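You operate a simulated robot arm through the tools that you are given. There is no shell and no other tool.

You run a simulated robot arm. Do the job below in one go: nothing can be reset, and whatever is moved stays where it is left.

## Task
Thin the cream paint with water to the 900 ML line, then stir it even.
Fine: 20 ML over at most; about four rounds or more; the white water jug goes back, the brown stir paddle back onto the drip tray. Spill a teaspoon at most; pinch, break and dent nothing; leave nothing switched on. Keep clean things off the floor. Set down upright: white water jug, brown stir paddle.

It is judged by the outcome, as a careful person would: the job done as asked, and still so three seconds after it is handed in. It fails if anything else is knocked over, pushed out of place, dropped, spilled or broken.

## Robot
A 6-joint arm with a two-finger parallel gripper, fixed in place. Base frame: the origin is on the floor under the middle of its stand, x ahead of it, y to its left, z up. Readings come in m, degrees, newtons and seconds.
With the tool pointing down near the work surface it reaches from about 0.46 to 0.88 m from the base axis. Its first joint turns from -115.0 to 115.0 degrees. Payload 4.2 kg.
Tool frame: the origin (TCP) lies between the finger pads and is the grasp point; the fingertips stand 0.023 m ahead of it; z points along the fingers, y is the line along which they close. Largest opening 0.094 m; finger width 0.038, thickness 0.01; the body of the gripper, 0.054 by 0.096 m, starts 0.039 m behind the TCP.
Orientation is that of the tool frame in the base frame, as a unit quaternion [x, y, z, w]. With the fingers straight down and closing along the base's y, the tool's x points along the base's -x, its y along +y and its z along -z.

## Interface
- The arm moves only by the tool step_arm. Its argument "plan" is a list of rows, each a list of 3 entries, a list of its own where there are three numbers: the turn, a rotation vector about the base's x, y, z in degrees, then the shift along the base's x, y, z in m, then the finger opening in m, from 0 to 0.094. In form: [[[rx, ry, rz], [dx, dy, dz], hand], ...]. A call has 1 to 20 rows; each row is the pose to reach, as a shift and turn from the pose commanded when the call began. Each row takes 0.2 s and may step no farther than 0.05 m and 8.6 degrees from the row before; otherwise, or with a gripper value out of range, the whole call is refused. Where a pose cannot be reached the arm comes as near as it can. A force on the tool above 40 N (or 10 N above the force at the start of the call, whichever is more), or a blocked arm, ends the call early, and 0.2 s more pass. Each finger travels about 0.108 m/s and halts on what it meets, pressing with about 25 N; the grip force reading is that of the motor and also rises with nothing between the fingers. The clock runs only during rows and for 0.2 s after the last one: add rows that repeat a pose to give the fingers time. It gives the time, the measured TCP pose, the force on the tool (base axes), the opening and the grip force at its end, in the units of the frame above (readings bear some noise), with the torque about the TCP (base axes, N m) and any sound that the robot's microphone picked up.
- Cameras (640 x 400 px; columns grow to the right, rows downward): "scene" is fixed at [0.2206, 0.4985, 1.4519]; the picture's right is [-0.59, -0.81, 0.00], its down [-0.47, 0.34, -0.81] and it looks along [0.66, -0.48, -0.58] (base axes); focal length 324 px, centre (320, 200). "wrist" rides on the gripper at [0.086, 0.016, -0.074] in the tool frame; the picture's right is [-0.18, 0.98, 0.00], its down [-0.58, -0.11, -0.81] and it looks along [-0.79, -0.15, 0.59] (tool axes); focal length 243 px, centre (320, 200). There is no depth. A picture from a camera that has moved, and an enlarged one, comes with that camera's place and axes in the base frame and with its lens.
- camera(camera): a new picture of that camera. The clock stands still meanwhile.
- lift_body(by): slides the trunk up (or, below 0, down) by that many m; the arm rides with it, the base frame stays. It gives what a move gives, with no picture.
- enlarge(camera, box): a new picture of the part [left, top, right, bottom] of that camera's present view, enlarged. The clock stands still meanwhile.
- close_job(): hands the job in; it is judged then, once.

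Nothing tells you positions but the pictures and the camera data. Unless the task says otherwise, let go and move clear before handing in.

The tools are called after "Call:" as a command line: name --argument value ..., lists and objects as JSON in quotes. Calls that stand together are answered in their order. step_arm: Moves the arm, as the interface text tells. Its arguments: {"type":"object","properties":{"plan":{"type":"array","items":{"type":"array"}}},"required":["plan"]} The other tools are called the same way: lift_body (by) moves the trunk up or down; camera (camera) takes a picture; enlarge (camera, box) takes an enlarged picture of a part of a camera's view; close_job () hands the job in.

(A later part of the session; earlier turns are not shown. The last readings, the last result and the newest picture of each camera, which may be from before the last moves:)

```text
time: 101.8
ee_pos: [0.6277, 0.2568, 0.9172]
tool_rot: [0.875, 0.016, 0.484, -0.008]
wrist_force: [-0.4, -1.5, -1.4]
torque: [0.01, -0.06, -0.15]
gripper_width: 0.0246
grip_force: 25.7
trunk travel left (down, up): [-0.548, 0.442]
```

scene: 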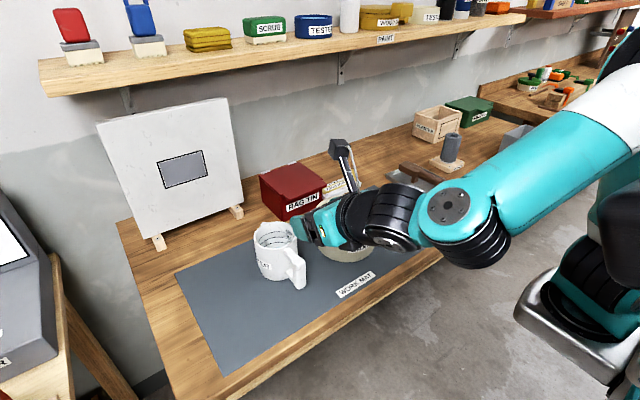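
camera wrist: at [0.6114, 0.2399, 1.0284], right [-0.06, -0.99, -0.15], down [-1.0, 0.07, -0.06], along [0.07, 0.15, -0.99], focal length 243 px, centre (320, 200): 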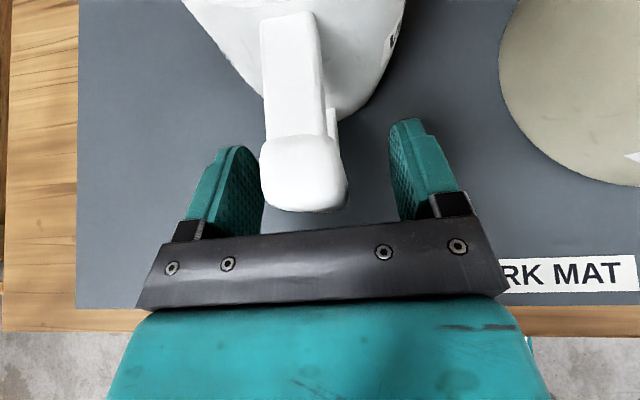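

Gripped (24.6 mm, 25 N). I'll lift it 3 cm, carry it to its original spot and set it back down level.

Call:
step_arm --plan '[[[0, 0, 0], [0, 0, 0.005], 0.01], [[0, 0, 0], [0, 0, 0.014], 0.01], [[0, 0, 0], [0, 0, 0.025], 0.01], [[0, 0, 0.2], [0.001, 0.005, 0.03], 0.01], [[0, 0, 0.8], [0.003, 0.018, 0.03], 0.01], [[0, 0, 1.5], [0.0055, 0.034, 0.03], 0.01], [[0, 0, 2.2], [0.008, 0.049, 0.03], 0.01], [[0, 0, 2.5], [0.0091, 0.0578, 0.03], 0.01], [[0, 0, 2.5], [0.0091, 0.0578, 0.03], 0.01], [[0, 0, 2.5], [0.0091, 0.0578, 0.02], 0.01], [[0, 0, 2.5], [0.0091, 0.0578, 0.011], 0.01], [[0, 0, 2.5], [0.0091, 0.0578, 0.006], 0.01], [[0, 0, 2.5], [0.0091, 0.0578, 0.003], 0.01], [[0, 0, 2.5], [0.0091, 0.0578, 0.003], 0.01]]'

Call:
enlarge --camera "scene" --box '[210, 200, 330, 310]'

```text
time: 104.8
ee_pos: [0.637, 0.3154, 0.9189]
tool_rot: [0.875, 0.035, 0.483, -0.018]
wrist_force: [0.3, 0.5, -2.6]
torque: [0.01, 0.13, -0.03]
gripper_width: 0.025
grip_force: 25.7
trunk travel left (down, up): [-0.548, 0.442]
```

```text
3.64 times, centred on (270, 255) of scene
camera zoom: at [0.2206, 0.4985, 1.4519], right [-0.59, -0.81, 0.0], down [-0.47, 0.34, -0.81], along [0.66, -0.48, -0.58], focal length 1176 px, centre (502, 0)
```

zoom: 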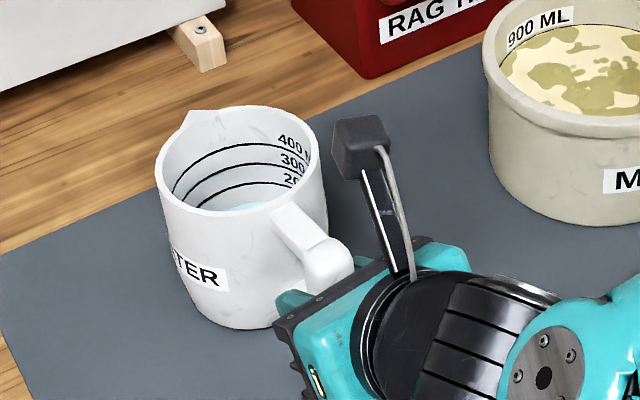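

The picture matches the jug's original placement within a few pixels. Lowering the last millimetres.

Call:
step_arm --plan '[[[0, 0, 0], [0, 0, -0.001], 0.01], [[0, 0, 0], [0, 0, -0.002], 0.01], [[0, 0, 0], [0, 0, -0.003], 0.01], [[0, 0, 0], [0, 0, -0.003], 0.01]]'

```text
time: 105.8
ee_pos: [0.6368, 0.3136, 0.9171]
tool_rot: [0.874, 0.034, 0.484, -0.018]
wrist_force: [-0.9, 0.4, -1.4]
torque: [0.04, 0.11, 0.04]
gripper_width: 0.0246
grip_force: 25.5
trunk travel left (down, up): [-0.548, 0.442]
```

Call:
step_arm --plan '[[[0, 0, 0], [0, 0, -0.001], 0.01], [[0, 0, 0], [0, 0, -0.0018], 0.01], [[0, 0, 0], [0, 0, -0.0018], 0.01]]'

```text
time: 106.5
ee_pos: [0.6348, 0.3143, 0.9169]
tool_rot: [0.874, 0.034, 0.484, -0.019]
wrist_force: [-3.0, -0.2, 11.5]
torque: [-0.05, -0.4, -0.08]
gripper_width: 0.0248
grip_force: 24.8
trunk travel left (down, up): [-0.548, 0.442]
```

Contact made (a bit firm at 11 N), so I'll ease up 1 mm and then release.

Call:
step_arm --plan '[[[0, 0, 0], [0, 0, 0.001], 0.01], [[0, 0, 0], [0, 0, 0.0012], 0.01], [[0, 0, 0], [0, 0, 0.0012], 0.027], [[0, 0, 0], [0, 0, 0.0012], 0.03], [[0, 0, 0], [0, 0, 0.0012], 0.045], [[0, 0, 0], [0, 0, 0.0012], 0.07], [[0, 0, 0], [0, 0, 0.0012], 0.07]]'

Call:
enlarge --camera "scene" --box '[210, 200, 330, 310]'

Call:
camera --camera "wrist"

```text
time: 108.2
ee_pos: [0.6364, 0.3152, 0.9163]
tool_rot: [0.874, 0.034, 0.484, -0.018]
wrist_force: [0.2, -0.5, -1.0]
torque: [0.02, 0.02, -0.01]
gripper_width: 0.0701
grip_force: 0.1
trunk travel left (down, up): [-0.548, 0.442]
```

```text
3.64 times, centred on (270, 255) of scene
camera zoom: at [0.2206, 0.4985, 1.4519], right [-0.59, -0.81, 0.0], down [-0.47, 0.34, -0.81], along [0.66, -0.48, -0.58], focal length 1176 px, centre (502, 0)
```

zoom: 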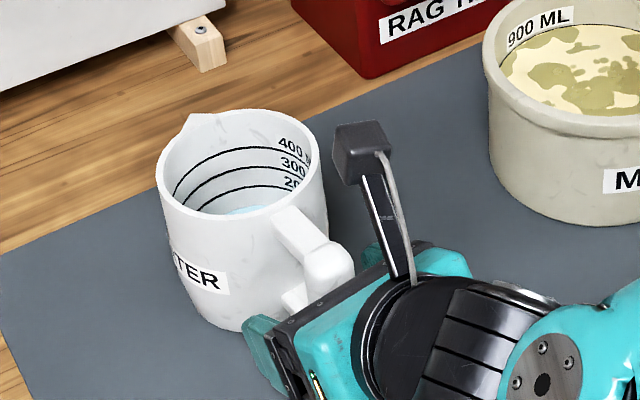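

```text
taken
camera wrist: at [0.6207, 0.2971, 1.0278], right [-0.02, -0.99, -0.15], down [-1.0, 0.03, -0.06], along [0.07, 0.15, -0.99], focal length 243 px, centre (320, 200)
```

wrist: 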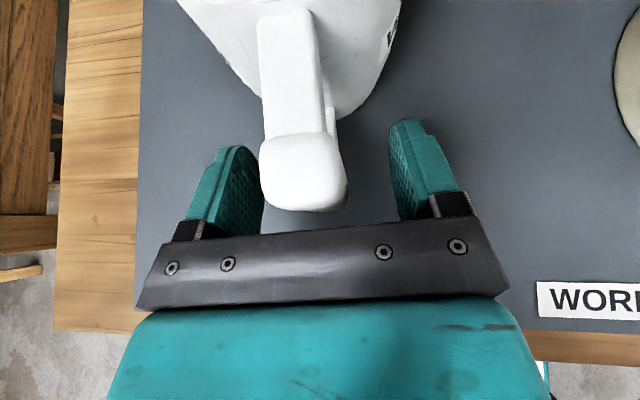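

The jug is back at its original place, upright. Backing straight out and then up.

Call:
step_arm --plan '[[[0, 0, 0], [-0.02, -0.001, 0], 0.07], [[0, 0, 0], [-0.045, -0.003, 0], 0.07], [[0, 0, 0], [-0.07, -0.005, 0], 0.07], [[0, 0, 0], [-0.08, -0.006, 0.01], 0.07], [[0, 0, 0], [-0.08, -0.006, 0.05], 0.07], [[0, 0, 0], [-0.08, -0.006, 0.095], 0.07], [[0, 0, 0], [-0.08, -0.006, 0.14], 0.07], [[0, 0, 0], [-0.08, -0.006, 0.18], 0.07]]'

Call:
camera --camera "scene"

Call:
enlarge --camera "scene" --box '[330, 196, 370, 221]'

```text
time: 110.0
ee_pos: [0.5564, 0.3091, 1.0951]
tool_rot: [0.875, 0.036, 0.483, -0.018]
wrist_force: [0.3, 0.7, 0.2]
torque: [-0.01, 0.01, 0.02]
gripper_width: 0.07
grip_force: 0.1
trunk travel left (down, up): [-0.548, 0.442]
```

```text
taken
```

scene: 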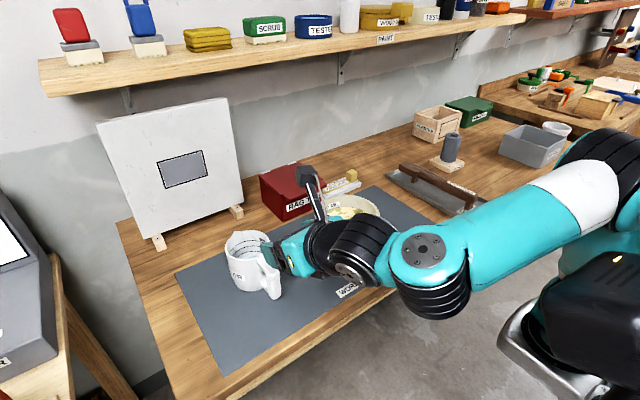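

```text
16.00 times, centred on (350, 208) of scene
camera zoom: at [0.2206, 0.4985, 1.4519], right [-0.59, -0.81, 0.0], down [-0.47, 0.34, -0.81], along [0.66, -0.48, -0.58], focal length 5176 px, centre (-160, 64)
```

zoom: 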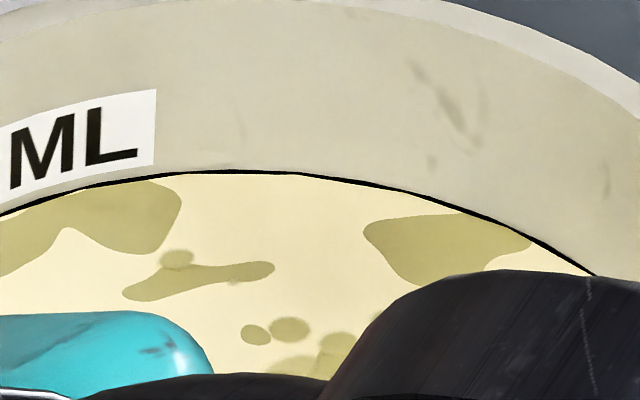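

The jug is home and the level still sits on the line. Next the paddle: I'll raise the trunk and move right to photograph the paddle from above for precise coordinates.

Call:
lift_body --by 0.22

Call:
step_arm --plan '[[[0, 0, -0.5], [0, -0.03, 0], 0.07], [[0, 0, -1], [0, -0.07, 0], 0.07], [[0, 0, -2], [0, -0.115, 0], 0.07], [[0, 0, -3], [0, -0.16, 0], 0.07], [[0, 0, -4], [0, -0.205, 0], 0.07], [[0, 0, -5], [0, -0.25, 0], 0.07], [[0, 0, -6], [0, -0.295, 0], 0.07], [[0, 0, -7], [0, -0.335, 0], 0.07], [[0, 0, -8], [0, -0.37, 0], 0.07], [[0, 0, -8], [0, -0.37, 0], 0.07]]'

Call:
camera --camera "wrist"

```text
time: 112.3
ee_pos: [0.5558, 0.3088, 1.3164]
tool_rot: [0.875, 0.035, 0.483, -0.018]
wrist_force: [-0.2, 0.0, 0.0]
torque: [0.03, 0.01, 0.03]
gripper_width: 0.0701
grip_force: 0.0
trunk travel left (down, up): [-0.768, 0.222]
```

```text
time: 114.5
ee_pos: [0.5814, -0.0487, 1.3019]
tool_rot: [0.874, -0.026, 0.484, 0.015]
wrist_force: [1.1, -0.7, 0.6]
torque: [-0.03, 0.0, -0.01]
gripper_width: 0.07
grip_force: 0.1
out of reach, approached as far as the arm can: row 8, 9, 10
trunk travel left (down, up): [-0.768, 0.222]
```

```text
taken
camera wrist: at [0.5643, -0.0644, 1.4138], right [-0.16, -0.98, -0.15], down [-0.98, 0.17, -0.06], along [0.09, 0.14, -0.99], focal length 243 px, centre (320, 200)
```

wrist: 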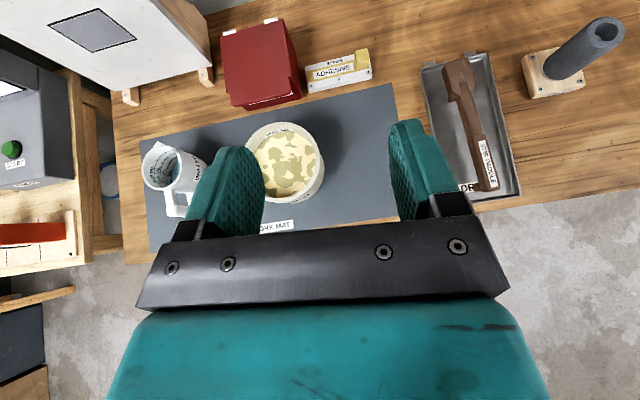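

A good overhead view of the paddle on its tray. Zooming in on it.

Call:
enlarge --camera "wrist" --box '[410, 40, 540, 210]'

Call:
enlarge --camera "scene" --box '[370, 140, 510, 240]'

Call:
enlarge --camera "scene" --box '[390, 150, 440, 190]'

Call:
enlarge --camera "scene" --box '[440, 170, 490, 220]'

```text
2.35 times, centred on (475, 125) of wrist
camera zoom: at [0.5643, -0.0644, 1.4138], right [-0.16, -0.98, -0.15], down [-0.98, 0.17, -0.06], along [0.09, 0.14, -0.99], focal length 571 px, centre (-45, 376)
```

zoom: 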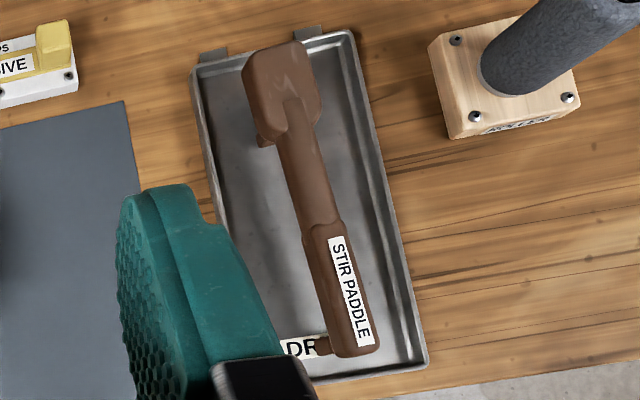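

```text
4.00 times, centred on (440, 190) of scene
camera zoom: at [0.2206, 0.4985, 1.4519], right [-0.59, -0.81, 0.0], down [-0.47, 0.34, -0.81], along [0.66, -0.48, -0.58], focal length 1294 px, centre (-160, 240)
```

zoom: 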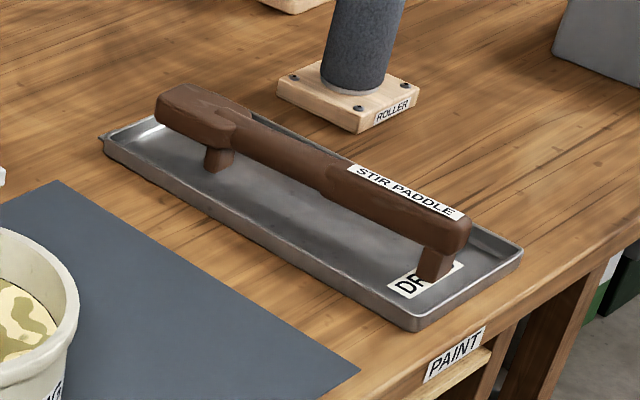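

```text
10.00 times, centred on (415, 170) of scene
camera zoom: at [0.2206, 0.4985, 1.4519], right [-0.59, -0.81, 0.0], down [-0.47, 0.34, -0.81], along [0.66, -0.48, -0.58], focal length 3235 px, centre (-630, 500)
```

zoom: 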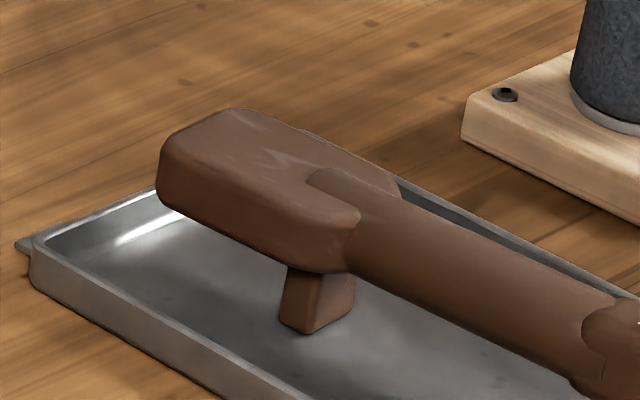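

```text
8.00 times, centred on (465, 195) of scene
camera zoom: at [0.2206, 0.4985, 1.4519], right [-0.59, -0.81, 0.0], down [-0.47, 0.34, -0.81], along [0.66, -0.48, -0.58], focal length 2588 px, centre (-840, 240)
```

zoom: 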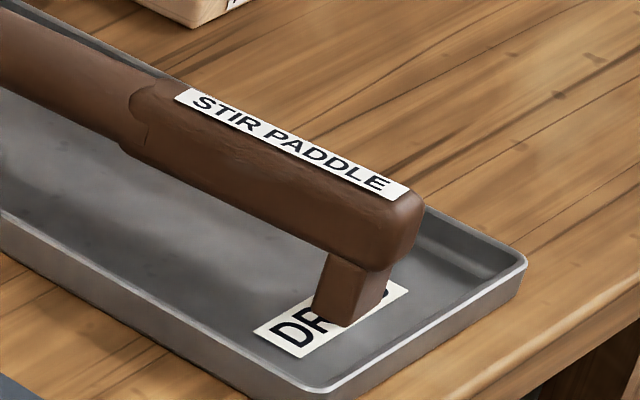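

I have the paddle's geometry: handle from x≈0.584 to 0.674 at y≈−0.327, top at z≈0.90, axis yaw ≈3°, blade tip at x≈0.85. For this side the wrist must be turned back half a turn, so I'll first return the tool to pointing down in free air.

Call:
step_arm --plan '[[[0.5, 8.3, 0], [-0.007, 0, -0.008], 0.07], [[1, 16.6, 0], [-0.014, 0, -0.016], 0.07], [[1.5, 24.8, 0], [-0.021, 0, -0.025], 0.07], [[2, 33.1, 0], [-0.028, 0, -0.033], 0.07], [[2.5, 41.4, 0], [-0.035, 0, -0.042], 0.07], [[3, 49.6, 0], [-0.042, 0, -0.05], 0.07], [[3.44, 57.9, 0], [-0.05, 0, -0.06], 0.07], [[3.44, 57.9, 0], [-0.05, 0, -0.06], 0.07]]'

```text
time: 116.3
ee_pos: [0.5315, -0.0497, 1.2426]
tool_rot: [1.0, -0.03, -0.002, 0.002]
wrist_force: [0.7, 0.1, 0.1]
torque: [-0.01, 0.01, -0.05]
gripper_width: 0.0701
grip_force: 0.1
trunk travel left (down, up): [-0.768, 0.222]
```

Tool down again. Now turning the wrist back by half a turn, in two calls, while shifting to the right.

Call:
step_arm --plan '[[[0, 0, -8], [0, -0.01, 0], 0.07], [[0, 0, -16], [0, -0.02, 0], 0.07], [[0, 0, -24], [0, -0.03, 0], 0.07], [[0, 0, -32], [0, -0.04, 0], 0.07], [[0, 0, -40], [0, -0.05, 0], 0.07], [[0, 0, -48], [0, -0.06, 0], 0.07], [[0, 0, -56], [0, -0.07, 0], 0.07], [[0, 0, -64], [0, -0.08, 0], 0.07], [[0, 0, -72], [0, -0.09, 0], 0.07], [[0, 0, -80], [0, -0.1, 0], 0.07], [[0, 0, -87], [0, -0.11, 0], 0.07]]'

Call:
step_arm --plan '[[[0, 0, -8], [0, -0.015, 0], 0.07], [[0, 0, -16], [0, -0.03, 0], 0.07], [[0, 0, -24], [0, -0.045, 0], 0.07], [[0, 0, -32], [0, -0.06, 0], 0.07], [[0, 0, -40], [0, -0.075, 0], 0.07], [[0, 0, -48], [0, -0.09, 0], 0.07], [[0, 0, -56], [0, -0.105, 0], 0.07], [[0, 0, -64], [0, -0.12, 0], 0.07], [[0, 0, -72], [0, -0.135, 0], 0.07], [[0, 0, -80], [0, -0.15, 0], 0.07], [[0, 0, -86.6], [0, -0.165, 0], 0.07], [[0, 0, -86.6], [0, -0.165, 0], 0.07]]'

Call:
camera --camera "wrist"

Call:
camera --camera "scene"

```text
time: 118.7
ee_pos: [0.5306, -0.1595, 1.243]
tool_rot: [-0.704, 0.71, 0.002, 0.0]
wrist_force: [0.0, -0.3, 0.7]
torque: [0.0, 0.01, 0.0]
gripper_width: 0.0702
grip_force: 0.1
trunk travel left (down, up): [-0.768, 0.222]
```

```text
time: 121.3
ee_pos: [0.5329, -0.323, 1.2428]
tool_rot: [-0.026, 1.0, 0.001, 0.001]
wrist_force: [-0.2, 0.4, 0.5]
torque: [-0.01, 0.01, -0.01]
gripper_width: 0.0702
grip_force: 0.0
trunk travel left (down, up): [-0.768, 0.222]
```

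```text
taken
camera wrist: at [0.4452, -0.3121, 1.3164], right [0.13, 0.99, 0.0], down [0.58, -0.08, 0.81], along [0.8, -0.11, -0.59], focal length 243 px, centre (320, 200)
```

wrist: 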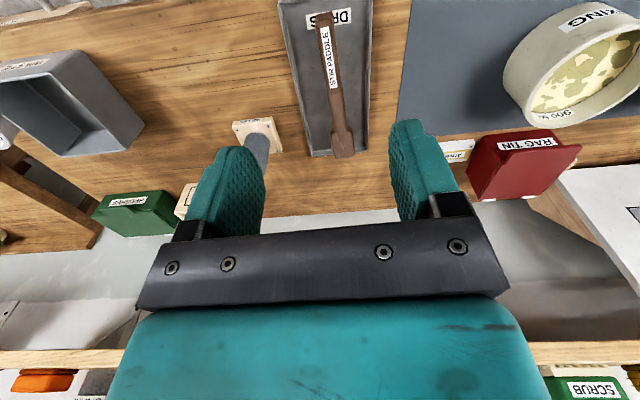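

```text
taken
```

scene: 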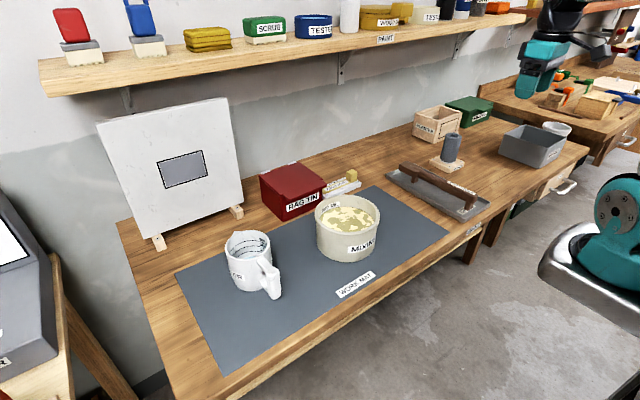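

Wrist back to normal orientation, directly in front of the paddle. Zooming on the paddle from here.

Call:
enlarge --camera "wrist" --box '[260, 0, 390, 165]'

```text
2.42 times, centred on (325, 82) of wrist
camera zoom: at [0.4452, -0.3121, 1.3164], right [0.13, 0.99, 0.0], down [0.58, -0.08, 0.81], along [0.8, -0.11, -0.59], focal length 588 px, centre (308, 485)
```

zoom: 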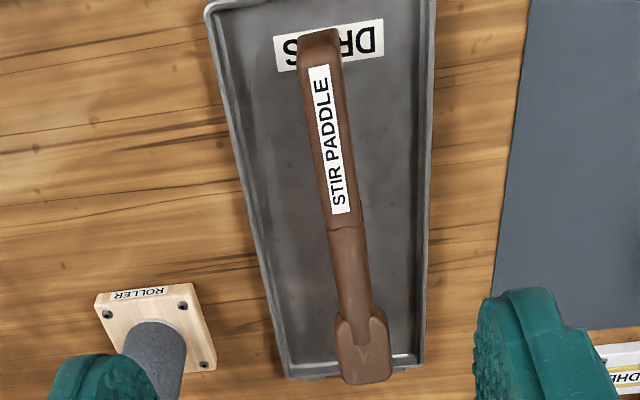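

I'll come lower above the handle (tool still vertical) to measure its centre line between the fingers.

Call:
step_arm --plan '[[[0, 0, 0], [0.02, 0, -0.045], 0.07], [[0, 0, 0], [0.04, 0, -0.09], 0.07], [[0, 0, 0], [0.06, 0, -0.135], 0.07], [[0, 0, 0], [0.08, 0, -0.18], 0.07], [[0, 0, 0], [0.1, 0, -0.22], 0.07], [[0, 0, 0], [0.1, 0, -0.25], 0.07], [[0, 0, 0], [0.1, 0, -0.25], 0.07]]'

Call:
camera --camera "wrist"

Call:
enlarge --camera "scene" --box '[380, 100, 520, 230]'

```text
time: 122.9
ee_pos: [0.6317, -0.3229, 0.9925]
tool_rot: [-0.027, 1.0, 0.001, 0.002]
wrist_force: [0.0, 0.7, 0.2]
torque: [0.02, 0.02, 0.0]
gripper_width: 0.0697
grip_force: 0.2
trunk travel left (down, up): [-0.768, 0.222]
```

```text
taken
camera wrist: at [0.545, -0.3124, 1.0663], right [0.13, 0.99, 0.0], down [0.58, -0.08, 0.81], along [0.8, -0.11, -0.59], focal length 243 px, centre (320, 200)
```

wrist: 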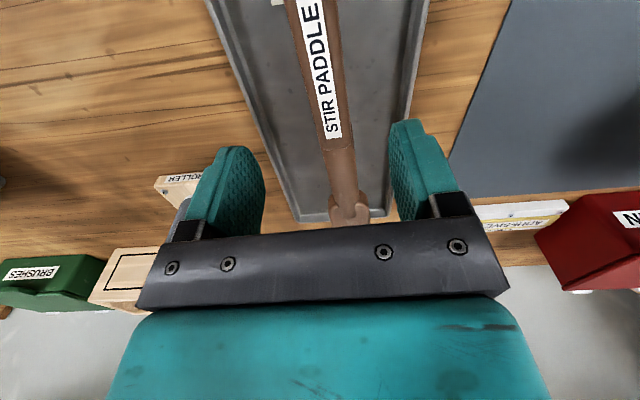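

```text
3.08 times, centred on (450, 165) of scene
camera zoom: at [0.2206, 0.4985, 1.4519], right [-0.59, -0.81, 0.0], down [-0.47, 0.34, -0.81], along [0.66, -0.48, -0.58], focal length 995 px, centre (-80, 308)
```

zoom: 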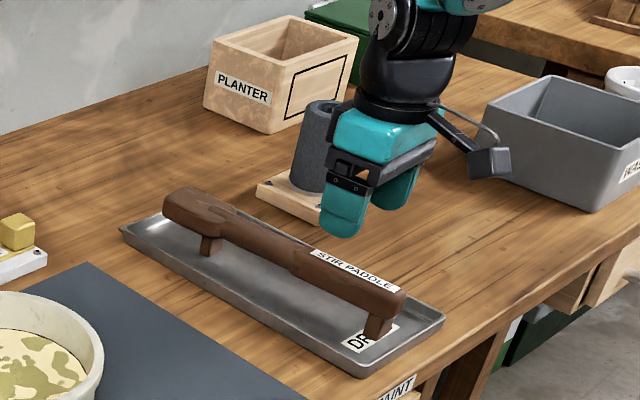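

The handle's centre line is exactly under the TCP. Now pitching the tool 35° forward, then descending around the handle.

Call:
step_arm --plan '[[[0.42, -8, 0], [0, 0, 0], 0.07], [[0.84, -16, 0], [0, 0, 0], 0.07], [[1.26, -24, 0], [0, 0, 0], 0.07], [[1.68, -32, 0], [0, 0, 0], 0.07], [[1.83, -34.95, 0], [0, 0, -0.01], 0.07], [[1.83, -34.95, 0], [0, 0, -0.035], 0.07], [[1.83, -34.95, 0], [0, 0, -0.055], 0.07], [[1.83, -34.95, 0], [0, 0, -0.055], 0.07]]'

Call:
enlarge --camera "scene" --box '[390, 120, 510, 230]'

Call:
camera --camera "wrist"

```text
time: 124.7
ee_pos: [0.6309, -0.3241, 0.937]
tool_rot: [-0.026, 0.953, 0.009, 0.302]
wrist_force: [0.2, 0.4, -0.8]
torque: [0.02, -0.01, 0.0]
gripper_width: 0.07
grip_force: 0.1
trunk travel left (down, up): [-0.768, 0.222]
```

```text
3.64 times, centred on (450, 175) of scene
camera zoom: at [0.2206, 0.4985, 1.4519], right [-0.59, -0.81, 0.0], down [-0.47, 0.34, -0.81], along [0.66, -0.48, -0.58], focal length 1176 px, centre (-153, 291)
```

zoom: 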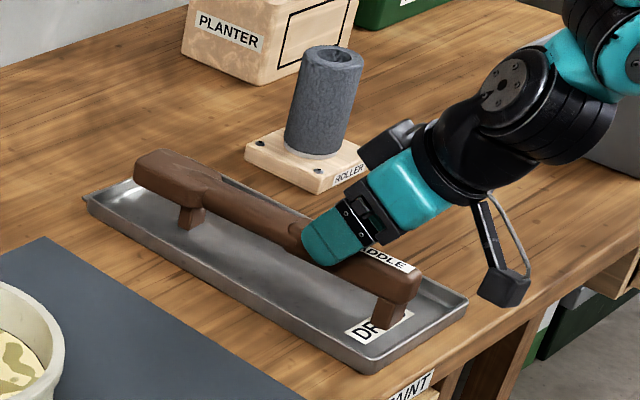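

```text
taken
camera wrist: at [0.5177, -0.3144, 0.9479], right [0.1, 0.99, 0.11], down [0.02, -0.11, 0.99], along [1.0, -0.1, -0.03], focal length 243 px, centre (320, 200)
```

wrist: 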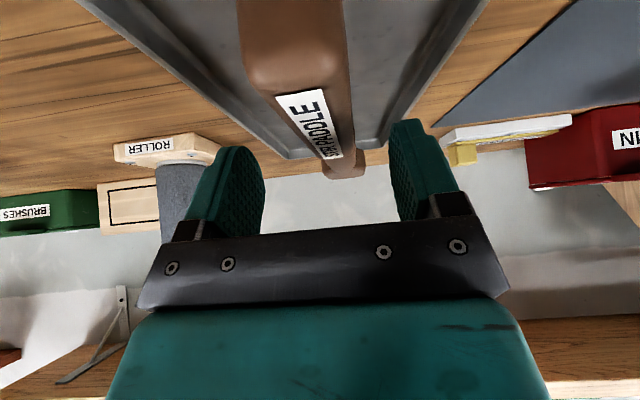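

Well placed over the handle. Descending the last 4.4 cm around it.

Call:
step_arm --plan '[[[0, 0, 0], [0, 0.0005, -0.015], 0.07], [[0, 0, 0], [0, 0.001, -0.03], 0.07], [[0, 0, 0], [0, 0.001, -0.04], 0.07], [[0, 0, 0], [0, 0.001, -0.044], 0.07], [[0, 0, 0], [0, 0.001, -0.044], 0.07]]'

Call:
enlarge --camera "scene" --box '[390, 120, 510, 230]'

Call:
camera --camera "wrist"

```text
time: 125.6
ee_pos: [0.634, -0.3246, 0.902]
tool_rot: [-0.025, 0.951, 0.007, 0.307]
wrist_force: [-5.2, 1.8, 28.9]
torque: [0.06, 1.22, -0.04]
gripper_width: 0.0699
grip_force: 0.0
trunk travel left (down, up): [-0.768, 0.222]
stopped in row 4: the force on the tool passed its limit at 47 N (the readings are from after the stop); the commanded pose is now the measured one
```

```text
3.64 times, centred on (450, 175) of scene
camera zoom: at [0.2206, 0.4985, 1.4519], right [-0.59, -0.81, 0.0], down [-0.47, 0.34, -0.81], along [0.66, -0.48, -0.58], focal length 1176 px, centre (-153, 291)
```

zoom: 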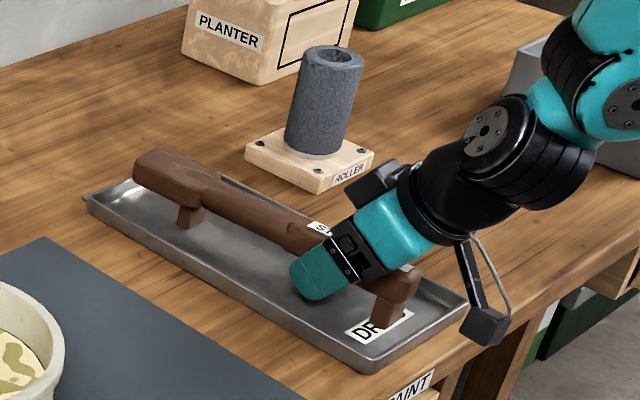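

```text
taken
camera wrist: at [0.5198, -0.3142, 0.9111], right [0.1, 0.99, 0.1], down [0.0, -0.11, 0.99], along [1.0, -0.1, -0.02], focal length 243 px, centre (320, 200)
```

wrist: 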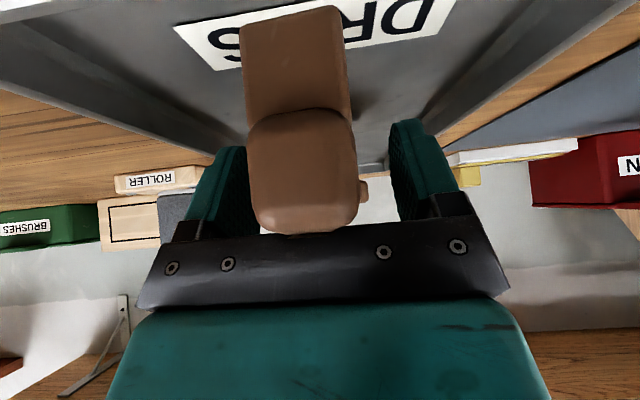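

The palm's rear corner touched the handle's top (47 N), which tells me the handle is higher than estimated (top ≈0.917) and the TCP is already at its mid-height. I'll ease up 5 mm right away.

Call:
step_arm --plan '[[[0, 0, 0], [0, 0, 0.003], 0.07], [[0, 0, 0], [0, 0, 0.005], 0.07], [[0, 0, 0], [0, 0, 0.005], 0.07]]'

Call:
enlarge --camera "scene" --box '[390, 150, 490, 230]'

Call:
enlarge --camera "wrist" --box '[160, 80, 480, 260]'

```text
time: 126.4
ee_pos: [0.6339, -0.3242, 0.9045]
tool_rot: [-0.026, 0.952, 0.007, 0.305]
wrist_force: [0.2, -0.2, -0.8]
torque: [0.0, -0.01, 0.02]
gripper_width: 0.0699
grip_force: 0.1
trunk travel left (down, up): [-0.768, 0.222]
```

```text
5.00 times, centred on (440, 190) of scene
camera zoom: at [0.2206, 0.4985, 1.4519], right [-0.59, -0.81, 0.0], down [-0.47, 0.34, -0.81], along [0.66, -0.48, -0.58], focal length 1618 px, centre (-280, 250)
```

zoom: 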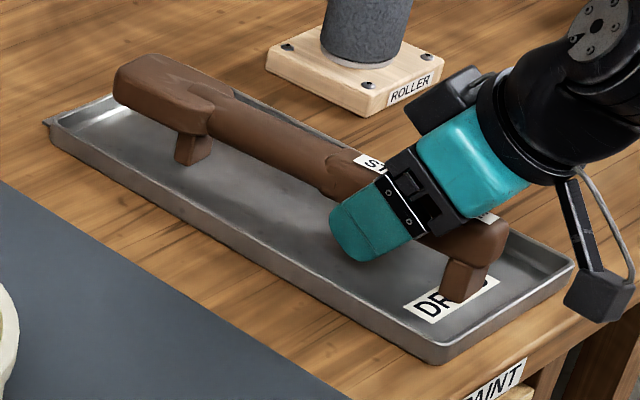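

```text
2.00 times, centred on (320, 170) of wrist
camera zoom: at [0.5193, -0.314, 0.9134], right [0.1, 0.99, 0.11], down [0.01, -0.11, 0.99], along [1.0, -0.1, -0.02], focal length 485 px, centre (320, 260)
```

zoom: 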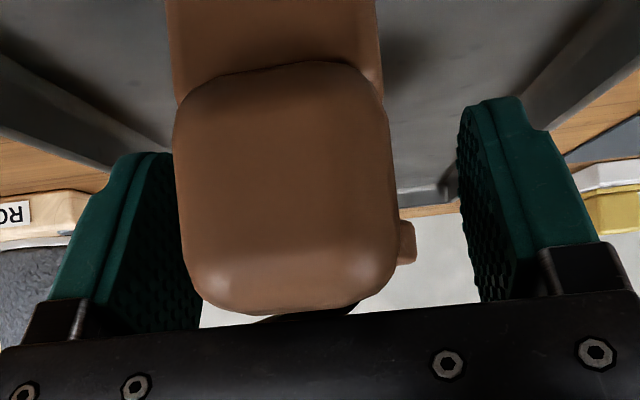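

Free again, and the handle (about 3 cm square, centre z≈0.903) is centred between the fingers. Closing on it.

Call:
step_arm --plan '[[[0, 0, 0], [0, 0.001, 0], 0.055], [[0, 0, 0], [0, 0.001, 0], 0.04], [[0, 0, 0], [0, 0.001, 0], 0.03], [[0, 0, 0], [0, 0.001, 0], 0.012], [[0, 0, 0], [0, 0.001, 0], 0.012]]'

Call:
enlarge --camera "scene" --box '[390, 150, 490, 230]'

```text
time: 127.6
ee_pos: [0.6338, -0.3235, 0.9044]
tool_rot: [-0.025, 0.952, 0.008, 0.305]
wrist_force: [0.0, -1.2, 0.7]
torque: [-0.02, -0.09, -0.06]
gripper_width: 0.0266
grip_force: 24.3
trunk travel left (down, up): [-0.768, 0.222]
```

```text
5.00 times, centred on (440, 190) of scene
camera zoom: at [0.2206, 0.4985, 1.4519], right [-0.59, -0.81, 0.0], down [-0.47, 0.34, -0.81], along [0.66, -0.48, -0.58], focal length 1618 px, centre (-280, 250)
```

zoom: 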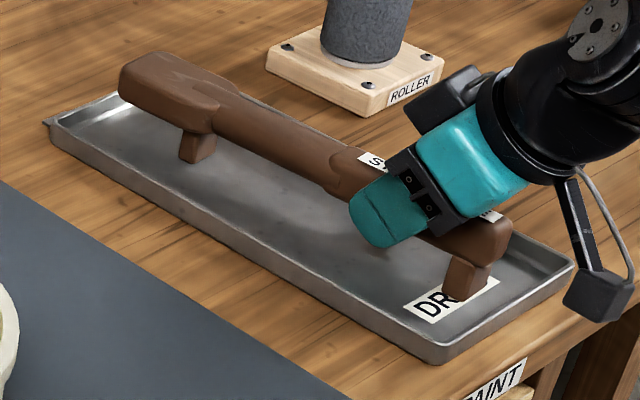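

The paddle is gripped (26.6 mm, 24 N). Lifting a few centimetres to check that it holds level.

Call:
step_arm --plan '[[[0, 0, 0], [0, 0, 0.004], 0.012], [[0, 0, 0], [0, 0, 0.012], 0.012], [[0, 0, 0], [0, 0, 0.025], 0.012], [[0, 0, 0], [0, 0, 0.04], 0.012], [[0, 0, 0], [0, 0, 0.055], 0.012], [[0, 0, 0], [0, 0, 0.055], 0.012]]'

Call:
enlarge --camera "scene" --box '[380, 120, 500, 230]'

```text
time: 129.0
ee_pos: [0.6322, -0.3233, 0.9593]
tool_rot: [-0.026, 0.952, 0.008, 0.305]
wrist_force: [-0.3, 0.3, -1.2]
torque: [-0.02, 0.01, -0.01]
gripper_width: 0.0267
grip_force: 25.4
trunk travel left (down, up): [-0.768, 0.222]
```

```text
3.64 times, centred on (440, 175) of scene
camera zoom: at [0.2206, 0.4985, 1.4519], right [-0.59, -0.81, 0.0], down [-0.47, 0.34, -0.81], along [0.66, -0.48, -0.58], focal length 1176 px, centre (-116, 291)
```

zoom: 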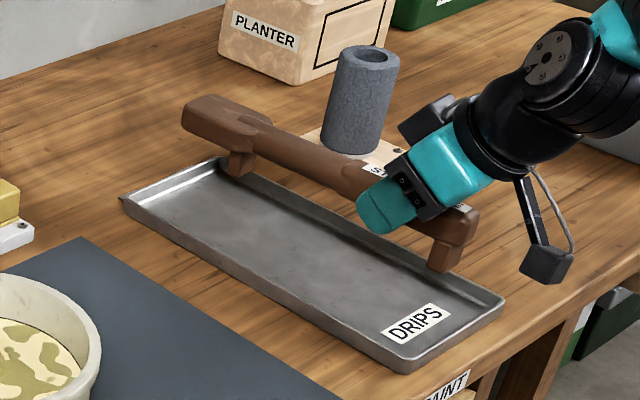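

The paddle holds level. I'll raise the trunk (so the forearm slopes down and the wrist has room to swing the blade downward), then bring the paddle toward the pot.

Call:
lift_body --by 0.2

Call:
step_arm --plan '[[[0, 0, 0], [0, 0.01, 0.01], 0.012], [[0, 0, 0], [0, 0.035, 0.02], 0.012], [[0, 0, 0], [0, 0.07, 0.03], 0.012], [[0, 0, 0], [0, 0.105, 0.04], 0.012], [[0, 0, 0], [0, 0.14, 0.05], 0.012], [[0, 0, 0], [0, 0.165, 0.06], 0.012], [[0, 0, 0], [0, 0.175, 0.06], 0.012], [[0, 0, 0], [0, 0.175, 0.06], 0.012]]'

Call:
camera --camera "scene"

```text
time: 131.2
ee_pos: [0.6332, -0.3225, 1.1582]
tool_rot: [-0.026, 0.952, 0.007, 0.304]
wrist_force: [-0.6, 0.2, -1.4]
torque: [0.02, 0.02, -0.03]
gripper_width: 0.0265
grip_force: 24.9
trunk travel left (down, up): [-0.968, 0.022]
```

```text
time: 133.0
ee_pos: [0.6342, -0.1474, 1.2201]
tool_rot: [-0.026, 0.952, 0.008, 0.306]
wrist_force: [-0.5, -0.1, -0.5]
torque: [-0.01, 0.06, -0.03]
gripper_width: 0.0262
grip_force: 24.8
trunk travel left (down, up): [-0.968, 0.022]
```

```text
taken
```

scene: 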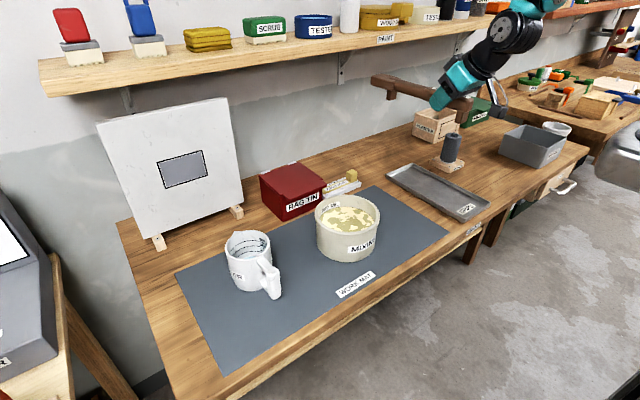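

All clear. Now swinging the blade downward in free air beside the pot.

Call:
step_arm --plan '[[[-0.42, 8, 0], [0, 0, 0], 0.012], [[-0.84, 16, 0], [0, 0, 0], 0.012], [[-1.26, 24, 0], [0, 0, 0], 0.012], [[-1.68, 32, 0], [0, 0, 0], 0.012], [[-2.09, 40, 0], [0, 0, 0], 0.012], [[-2.51, 48, 0], [0, 0, 0], 0.012], [[-2.93, 56, 0], [0, 0, 0], 0.012], [[-3.35, 64, 0], [0, 0, 0], 0.012], [[-3.77, 72, 0], [0, 0, 0], 0.012], [[-3.77, 72, 0], [0, 0, 0], 0.012]]'

Call:
camera --camera "scene"

Call:
camera --camera "wrist"

```text
time: 135.2
ee_pos: [0.6344, -0.1479, 1.2191]
tool_rot: [-0.025, 0.949, -0.008, -0.314]
wrist_force: [0.1, -0.7, -1.3]
torque: [-0.02, 0.01, 0.02]
gripper_width: 0.0267
grip_force: 25.3
trunk travel left (down, up): [-0.968, 0.022]
```

```text
taken
```

scene: 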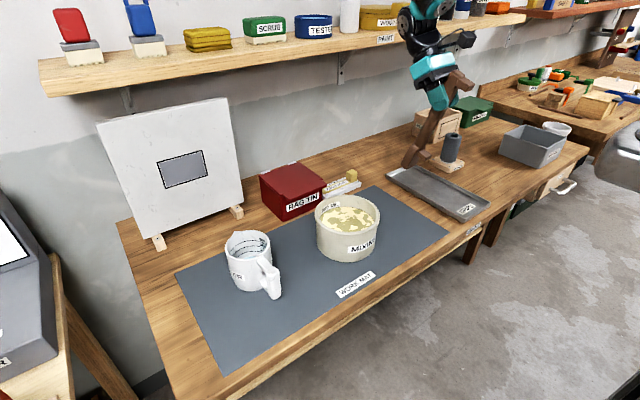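

```text
taken
camera wrist: at [0.6083, -0.1328, 1.3298], right [0.1, 0.99, -0.11], down [0.95, -0.06, 0.3], along [0.29, -0.13, -0.95], focal length 243 px, centre (320, 200)
```

wrist: 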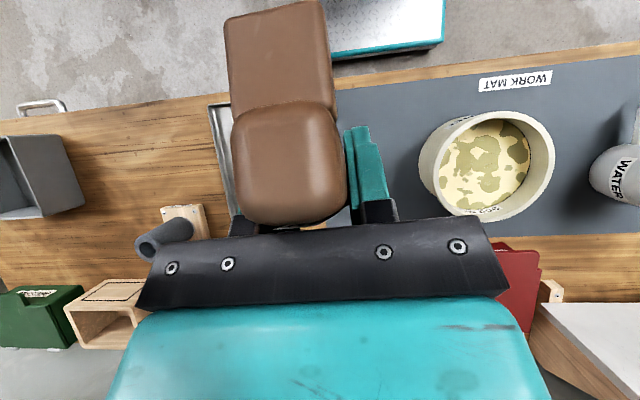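

It swings freely to 72°. For a near-vertical blade (so that the paddle's rear foot clears the pot wall) I want a grip nearer the handle's end at a steeper approach, so I'll set it back on the tray the way it was and regrip. First swinging it level again.

Call:
step_arm --plan '[[[0.42, -8, 0], [0, 0, 0], 0.012], [[0.84, -16, 0], [0, 0, 0], 0.012], [[1.26, -24, 0], [0, 0, 0], 0.012], [[1.68, -32, 0], [0, 0, 0], 0.012], [[2.09, -40, 0], [0, 0, 0], 0.012], [[2.51, -48, 0], [0, 0, 0], 0.012], [[2.93, -56, 0], [0, 0, 0], 0.012], [[3.35, -64, 0], [0, 0, 0], 0.012], [[3.77, -72, 0], [0, 0, 0], 0.012], [[3.77, -72, 0], [0, 0, 0], 0.012]]'

Call:
step_arm --plan '[[[0, 0, 0], [0, -0.01, -0.005], 0.012], [[0, 0, 0], [0, -0.04, -0.015], 0.012], [[0, 0, 0], [0, -0.075, -0.03], 0.012], [[0, 0, 0], [0, -0.11, -0.04], 0.012], [[0, 0, 0], [0, -0.145, -0.05], 0.012], [[0, 0, 0], [0, -0.168, -0.06], 0.012], [[0, 0, 0], [0, -0.1755, -0.06], 0.012], [[0, 0, 0], [0, -0.1755, -0.06], 0.012]]'

Call:
lift_body --by -0.2

Call:
enlarge --camera "scene" --box '[380, 120, 500, 230]'

```text
time: 137.4
ee_pos: [0.6331, -0.1476, 1.2198]
tool_rot: [-0.025, 0.952, 0.008, 0.306]
wrist_force: [-1.1, 0.0, -1.1]
torque: [-0.02, 0.03, 0.0]
gripper_width: 0.0267
grip_force: 24.7
trunk travel left (down, up): [-0.968, 0.022]
```

```text
time: 139.2
ee_pos: [0.6323, -0.3242, 1.1579]
tool_rot: [-0.025, 0.952, 0.007, 0.305]
wrist_force: [-0.4, 0.4, -1.2]
torque: [-0.02, 0.05, 0.05]
gripper_width: 0.0265
grip_force: 25.5
trunk travel left (down, up): [-0.968, 0.022]
```

```text
time: 141.3
ee_pos: [0.6333, -0.3232, 0.96]
tool_rot: [-0.025, 0.952, 0.007, 0.305]
wrist_force: [0.5, 0.0, -0.2]
torque: [0.03, 0.05, -0.03]
gripper_width: 0.0267
grip_force: 24.8
trunk travel left (down, up): [-0.768, 0.222]
```

```text
3.64 times, centred on (440, 175) of scene
camera zoom: at [0.2206, 0.4985, 1.4519], right [-0.59, -0.81, 0.0], down [-0.47, 0.34, -0.81], along [0.66, -0.48, -0.58], focal length 1176 px, centre (-116, 291)
```

zoom: 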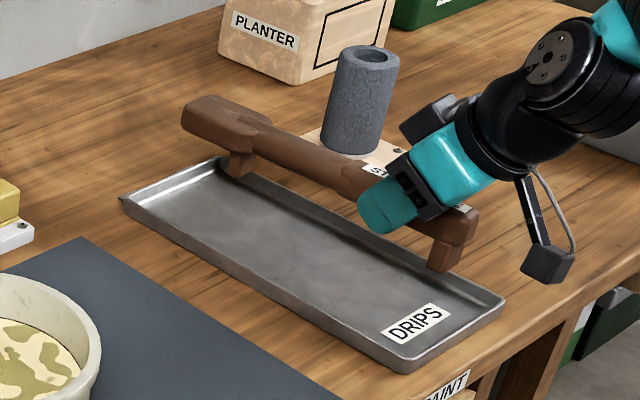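

Exactly the same pose as when I lifted it. Lowering it back onto the tray.

Call:
step_arm --plan '[[[0, 0, 0], [0, 0, -0.015], 0.012], [[0, 0, 0], [0, 0, -0.03], 0.012], [[0, 0, 0], [0, 0, -0.042], 0.012], [[0, 0, 0], [0, 0, -0.05], 0.012], [[0, 0, 0], [0, 0, -0.0535], 0.012], [[0, 0, 0], [0, 0, -0.0545], 0.012], [[0, 0, 0], [0, 0, -0.0545], 0.012]]'

Call:
enlarge --camera "scene" --box '[390, 150, 490, 230]'

```text
time: 142.9
ee_pos: [0.632, -0.3236, 0.9051]
tool_rot: [-0.025, 0.952, 0.007, 0.305]
wrist_force: [-0.2, 0.1, 1.6]
torque: [0.05, -0.42, 0.02]
gripper_width: 0.0266
grip_force: 25.3
trunk travel left (down, up): [-0.768, 0.222]
```

```text
5.00 times, centred on (440, 190) of scene
camera zoom: at [0.2206, 0.4985, 1.4519], right [-0.59, -0.81, 0.0], down [-0.47, 0.34, -0.81], along [0.66, -0.48, -0.58], focal length 1618 px, centre (-280, 250)
```

zoom: 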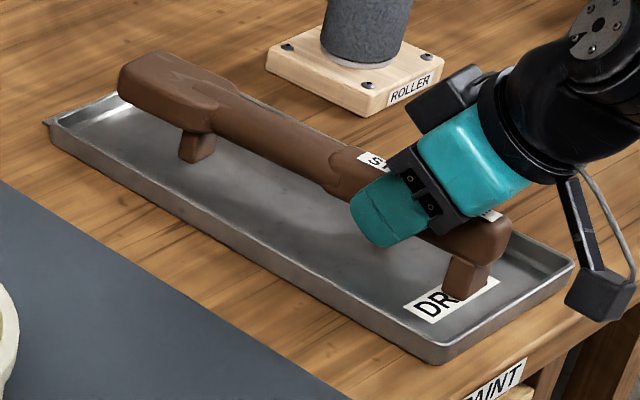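

The feet are touching the tray. Releasing gently.

Call:
step_arm --plan '[[[0, 0, 0], [0, 0, -0.0005], 0.028], [[0, 0, 0], [0, 0, -0.0005], 0.032], [[0, 0, 0], [0, 0, 0], 0.045], [[0, 0, 0], [0, 0, 0.002], 0.06], [[0, 0, 0], [0, 0, 0.004], 0.065], [[0, 0, 0], [-0.015, 0, 0.025], 0.065], [[0, 0, 0], [-0.03, 0, 0.05], 0.065], [[0, 0, 0], [-0.03, 0, 0.07], 0.065], [[0, 0, 0], [-0.03, 0, 0.07], 0.065]]'

Call:
enlarge --camera "scene" --box '[390, 130, 510, 230]'

Call:
camera --camera "wrist"

```text
time: 144.9
ee_pos: [0.6025, -0.3221, 0.9747]
tool_rot: [-0.025, 0.952, 0.007, 0.305]
wrist_force: [-0.5, 0.8, 0.8]
torque: [0.02, -0.02, 0.01]
gripper_width: 0.0648
grip_force: 0.1
trunk travel left (down, up): [-0.768, 0.222]
```

```text
4.00 times, centred on (450, 180) of scene
camera zoom: at [0.2206, 0.4985, 1.4519], right [-0.59, -0.81, 0.0], down [-0.47, 0.34, -0.81], along [0.66, -0.48, -0.58], focal length 1294 px, centre (-200, 280)
```

zoom: 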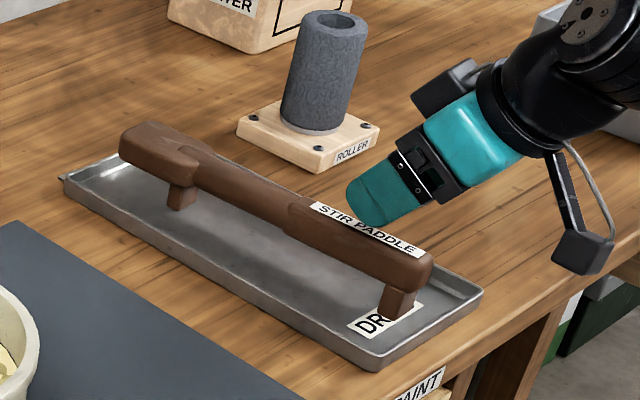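

```text
taken
camera wrist: at [0.4886, -0.3126, 0.9844], right [0.1, 0.99, 0.11], down [0.01, -0.11, 0.99], along [1.0, -0.1, -0.02], focal length 243 px, centre (320, 200)
```

wrist: 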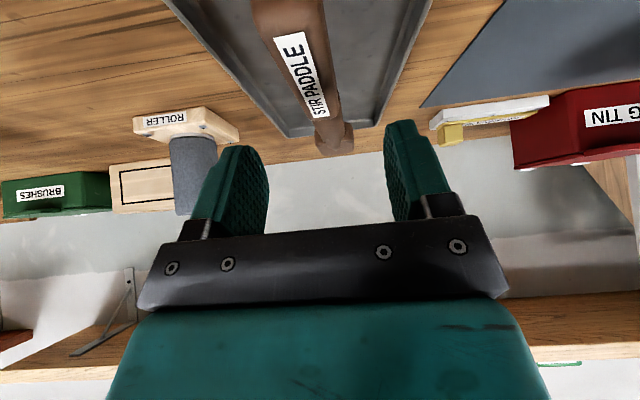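

The paddle stands on its tray as before. Now pitching to 50° and coming down around the handle's end, in two stages.

Call:
step_arm --plan '[[[0.4, -7.5, 0], [0, -0.001, 0.005], 0.065], [[0.78, -15, 0], [0, -0.0025, 0.005], 0.065], [[0.78, -15, 0], [0, -0.0025, -0.02], 0.065], [[0.78, -15, 0], [0, -0.0025, -0.04], 0.065], [[0.78, -15, 0], [0, -0.0025, -0.055], 0.065], [[0.78, -15, 0], [0, -0.0025, -0.055], 0.065]]'

Call:
enlarge --camera "scene" --box '[410, 150, 510, 240]'

Call:
enlarge --camera "wrist" --box '[160, 60, 480, 260]'

```text
time: 146.3
ee_pos: [0.6038, -0.3266, 0.9208]
tool_rot: [-0.024, 0.904, 0.01, 0.427]
wrist_force: [0.3, 0.0, -0.4]
torque: [0.01, -0.04, 0.02]
gripper_width: 0.065
grip_force: 0.0
trunk travel left (down, up): [-0.768, 0.222]
```

```text
4.44 times, centred on (460, 195) of scene
camera zoom: at [0.2206, 0.4985, 1.4519], right [-0.59, -0.81, 0.0], down [-0.47, 0.34, -0.81], along [0.66, -0.48, -0.58], focal length 1438 px, centre (-302, 222)
```

zoom: 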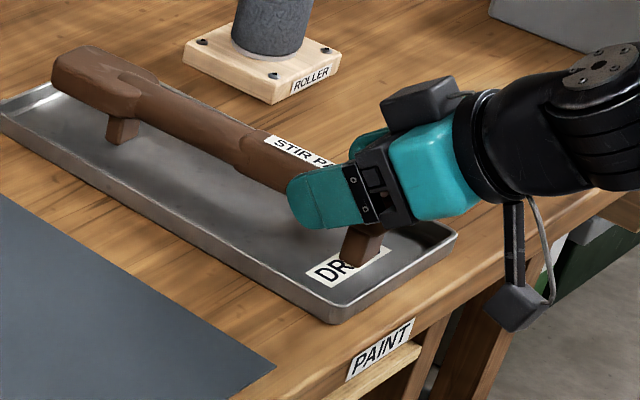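

```text
2.00 times, centred on (320, 160) of wrist
camera zoom: at [0.4906, -0.3161, 0.8991], right [0.07, 0.99, 0.14], down [-0.25, -0.12, 0.96], along [0.97, -0.1, 0.24], focal length 485 px, centre (320, 280)
```

zoom: 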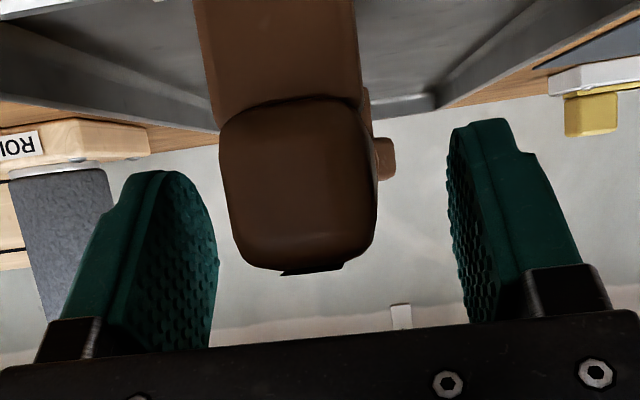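

The handle's end sits between the fingers with clearance to the palm. Lowering the last 1.5 cm and closing.

Call:
step_arm --plan '[[[0, 0, 0], [0, -0.0015, -0.006], 0.065], [[0, 0, 0], [0, -0.0015, -0.012], 0.065], [[0, 0, 0], [0, -0.0015, -0.0155], 0.065], [[0, 0, 0], [0, -0.0015, -0.0155], 0.065]]'

Call:
enlarge --camera "wrist" --box '[160, 60, 480, 260]'

```text
time: 147.3
ee_pos: [0.603, -0.3271, 0.904]
tool_rot: [-0.024, 0.904, 0.011, 0.428]
wrist_force: [0.3, -0.5, 0.1]
torque: [0.02, -0.02, 0.0]
gripper_width: 0.065
grip_force: 0.2
trunk travel left (down, up): [-0.768, 0.222]
```

```text
2.00 times, centred on (320, 160) of wrist
camera zoom: at [0.4901, -0.3175, 0.8839], right [0.07, 0.99, 0.14], down [-0.25, -0.12, 0.96], along [0.97, -0.1, 0.24], focal length 485 px, centre (320, 280)
```

zoom: 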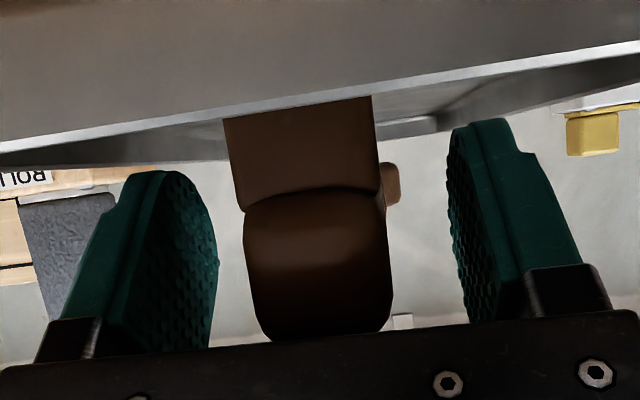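

No contact, well centred. Closing.

Call:
step_arm --plan '[[[0, 0, 0], [0, 0, 0], 0.05], [[0, 0, 0], [0, 0, 0], 0.038], [[0, 0, 0], [0, 0, 0], 0.029], [[0, 0, 0], [0, 0, 0], 0.012], [[0, 0, 0], [0, 0, 0], 0.012]]'

Call:
enlarge --camera "scene" --box '[390, 140, 500, 240]'

```text
time: 148.5
ee_pos: [0.6027, -0.3274, 0.9046]
tool_rot: [-0.024, 0.904, 0.01, 0.427]
wrist_force: [-0.9, 0.8, 0.3]
torque: [0.01, -0.05, 0.01]
gripper_width: 0.0267
grip_force: 25.1
trunk travel left (down, up): [-0.768, 0.222]
```

```text
4.00 times, centred on (445, 190) of scene
camera zoom: at [0.2206, 0.4985, 1.4519], right [-0.59, -0.81, 0.0], down [-0.47, 0.34, -0.81], along [0.66, -0.48, -0.58], focal length 1294 px, centre (-180, 240)
```

zoom: 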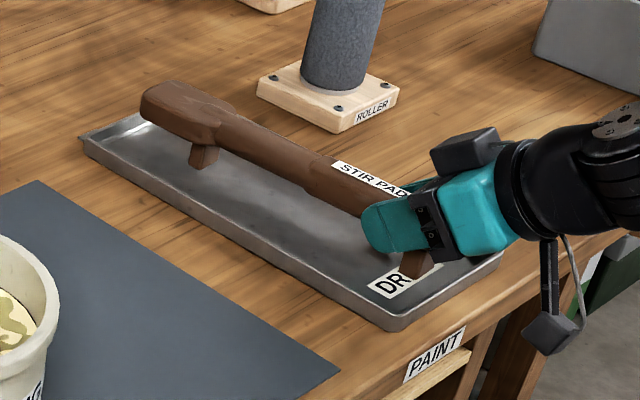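

Gripped near the end. Lifting, then raising the trunk and carrying it level toward the pot's right side.

Call:
step_arm --plan '[[[0, 0, 0], [0, 0, 0.004], 0.012], [[0, 0, 0], [0, 0, 0.012], 0.012], [[0, 0, 0], [0, 0, 0.025], 0.012], [[0, 0, 0], [0, 0, 0.04], 0.012], [[0, 0, 0], [0, 0, 0.055], 0.012], [[0, 0, 0], [0, 0, 0.055], 0.012]]'

Call:
enlarge --camera "scene" --box '[390, 120, 510, 230]'

Call:
lift_body --by 0.2

```text
time: 149.9
ee_pos: [0.6031, -0.3278, 0.9595]
tool_rot: [-0.024, 0.904, 0.011, 0.427]
wrist_force: [-0.8, 0.1, -0.6]
torque: [0.03, 0.07, 0.02]
gripper_width: 0.0266
grip_force: 24.6
trunk travel left (down, up): [-0.768, 0.222]
```

```text
3.64 times, centred on (450, 175) of scene
camera zoom: at [0.2206, 0.4985, 1.4519], right [-0.59, -0.81, 0.0], down [-0.47, 0.34, -0.81], along [0.66, -0.48, -0.58], focal length 1176 px, centre (-153, 291)
```

zoom: 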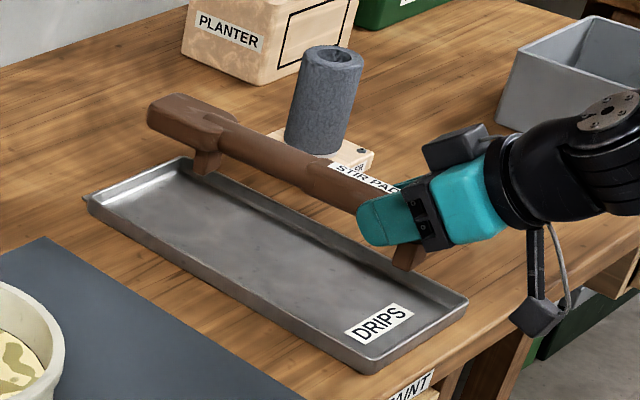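

```text
time: 152.1
ee_pos: [0.6029, -0.3276, 1.1597]
tool_rot: [-0.024, 0.904, 0.011, 0.427]
wrist_force: [-0.7, 0.5, -0.7]
torque: [-0.02, 0.09, 0.02]
gripper_width: 0.0267
grip_force: 25.0
trunk travel left (down, up): [-0.968, 0.022]
```

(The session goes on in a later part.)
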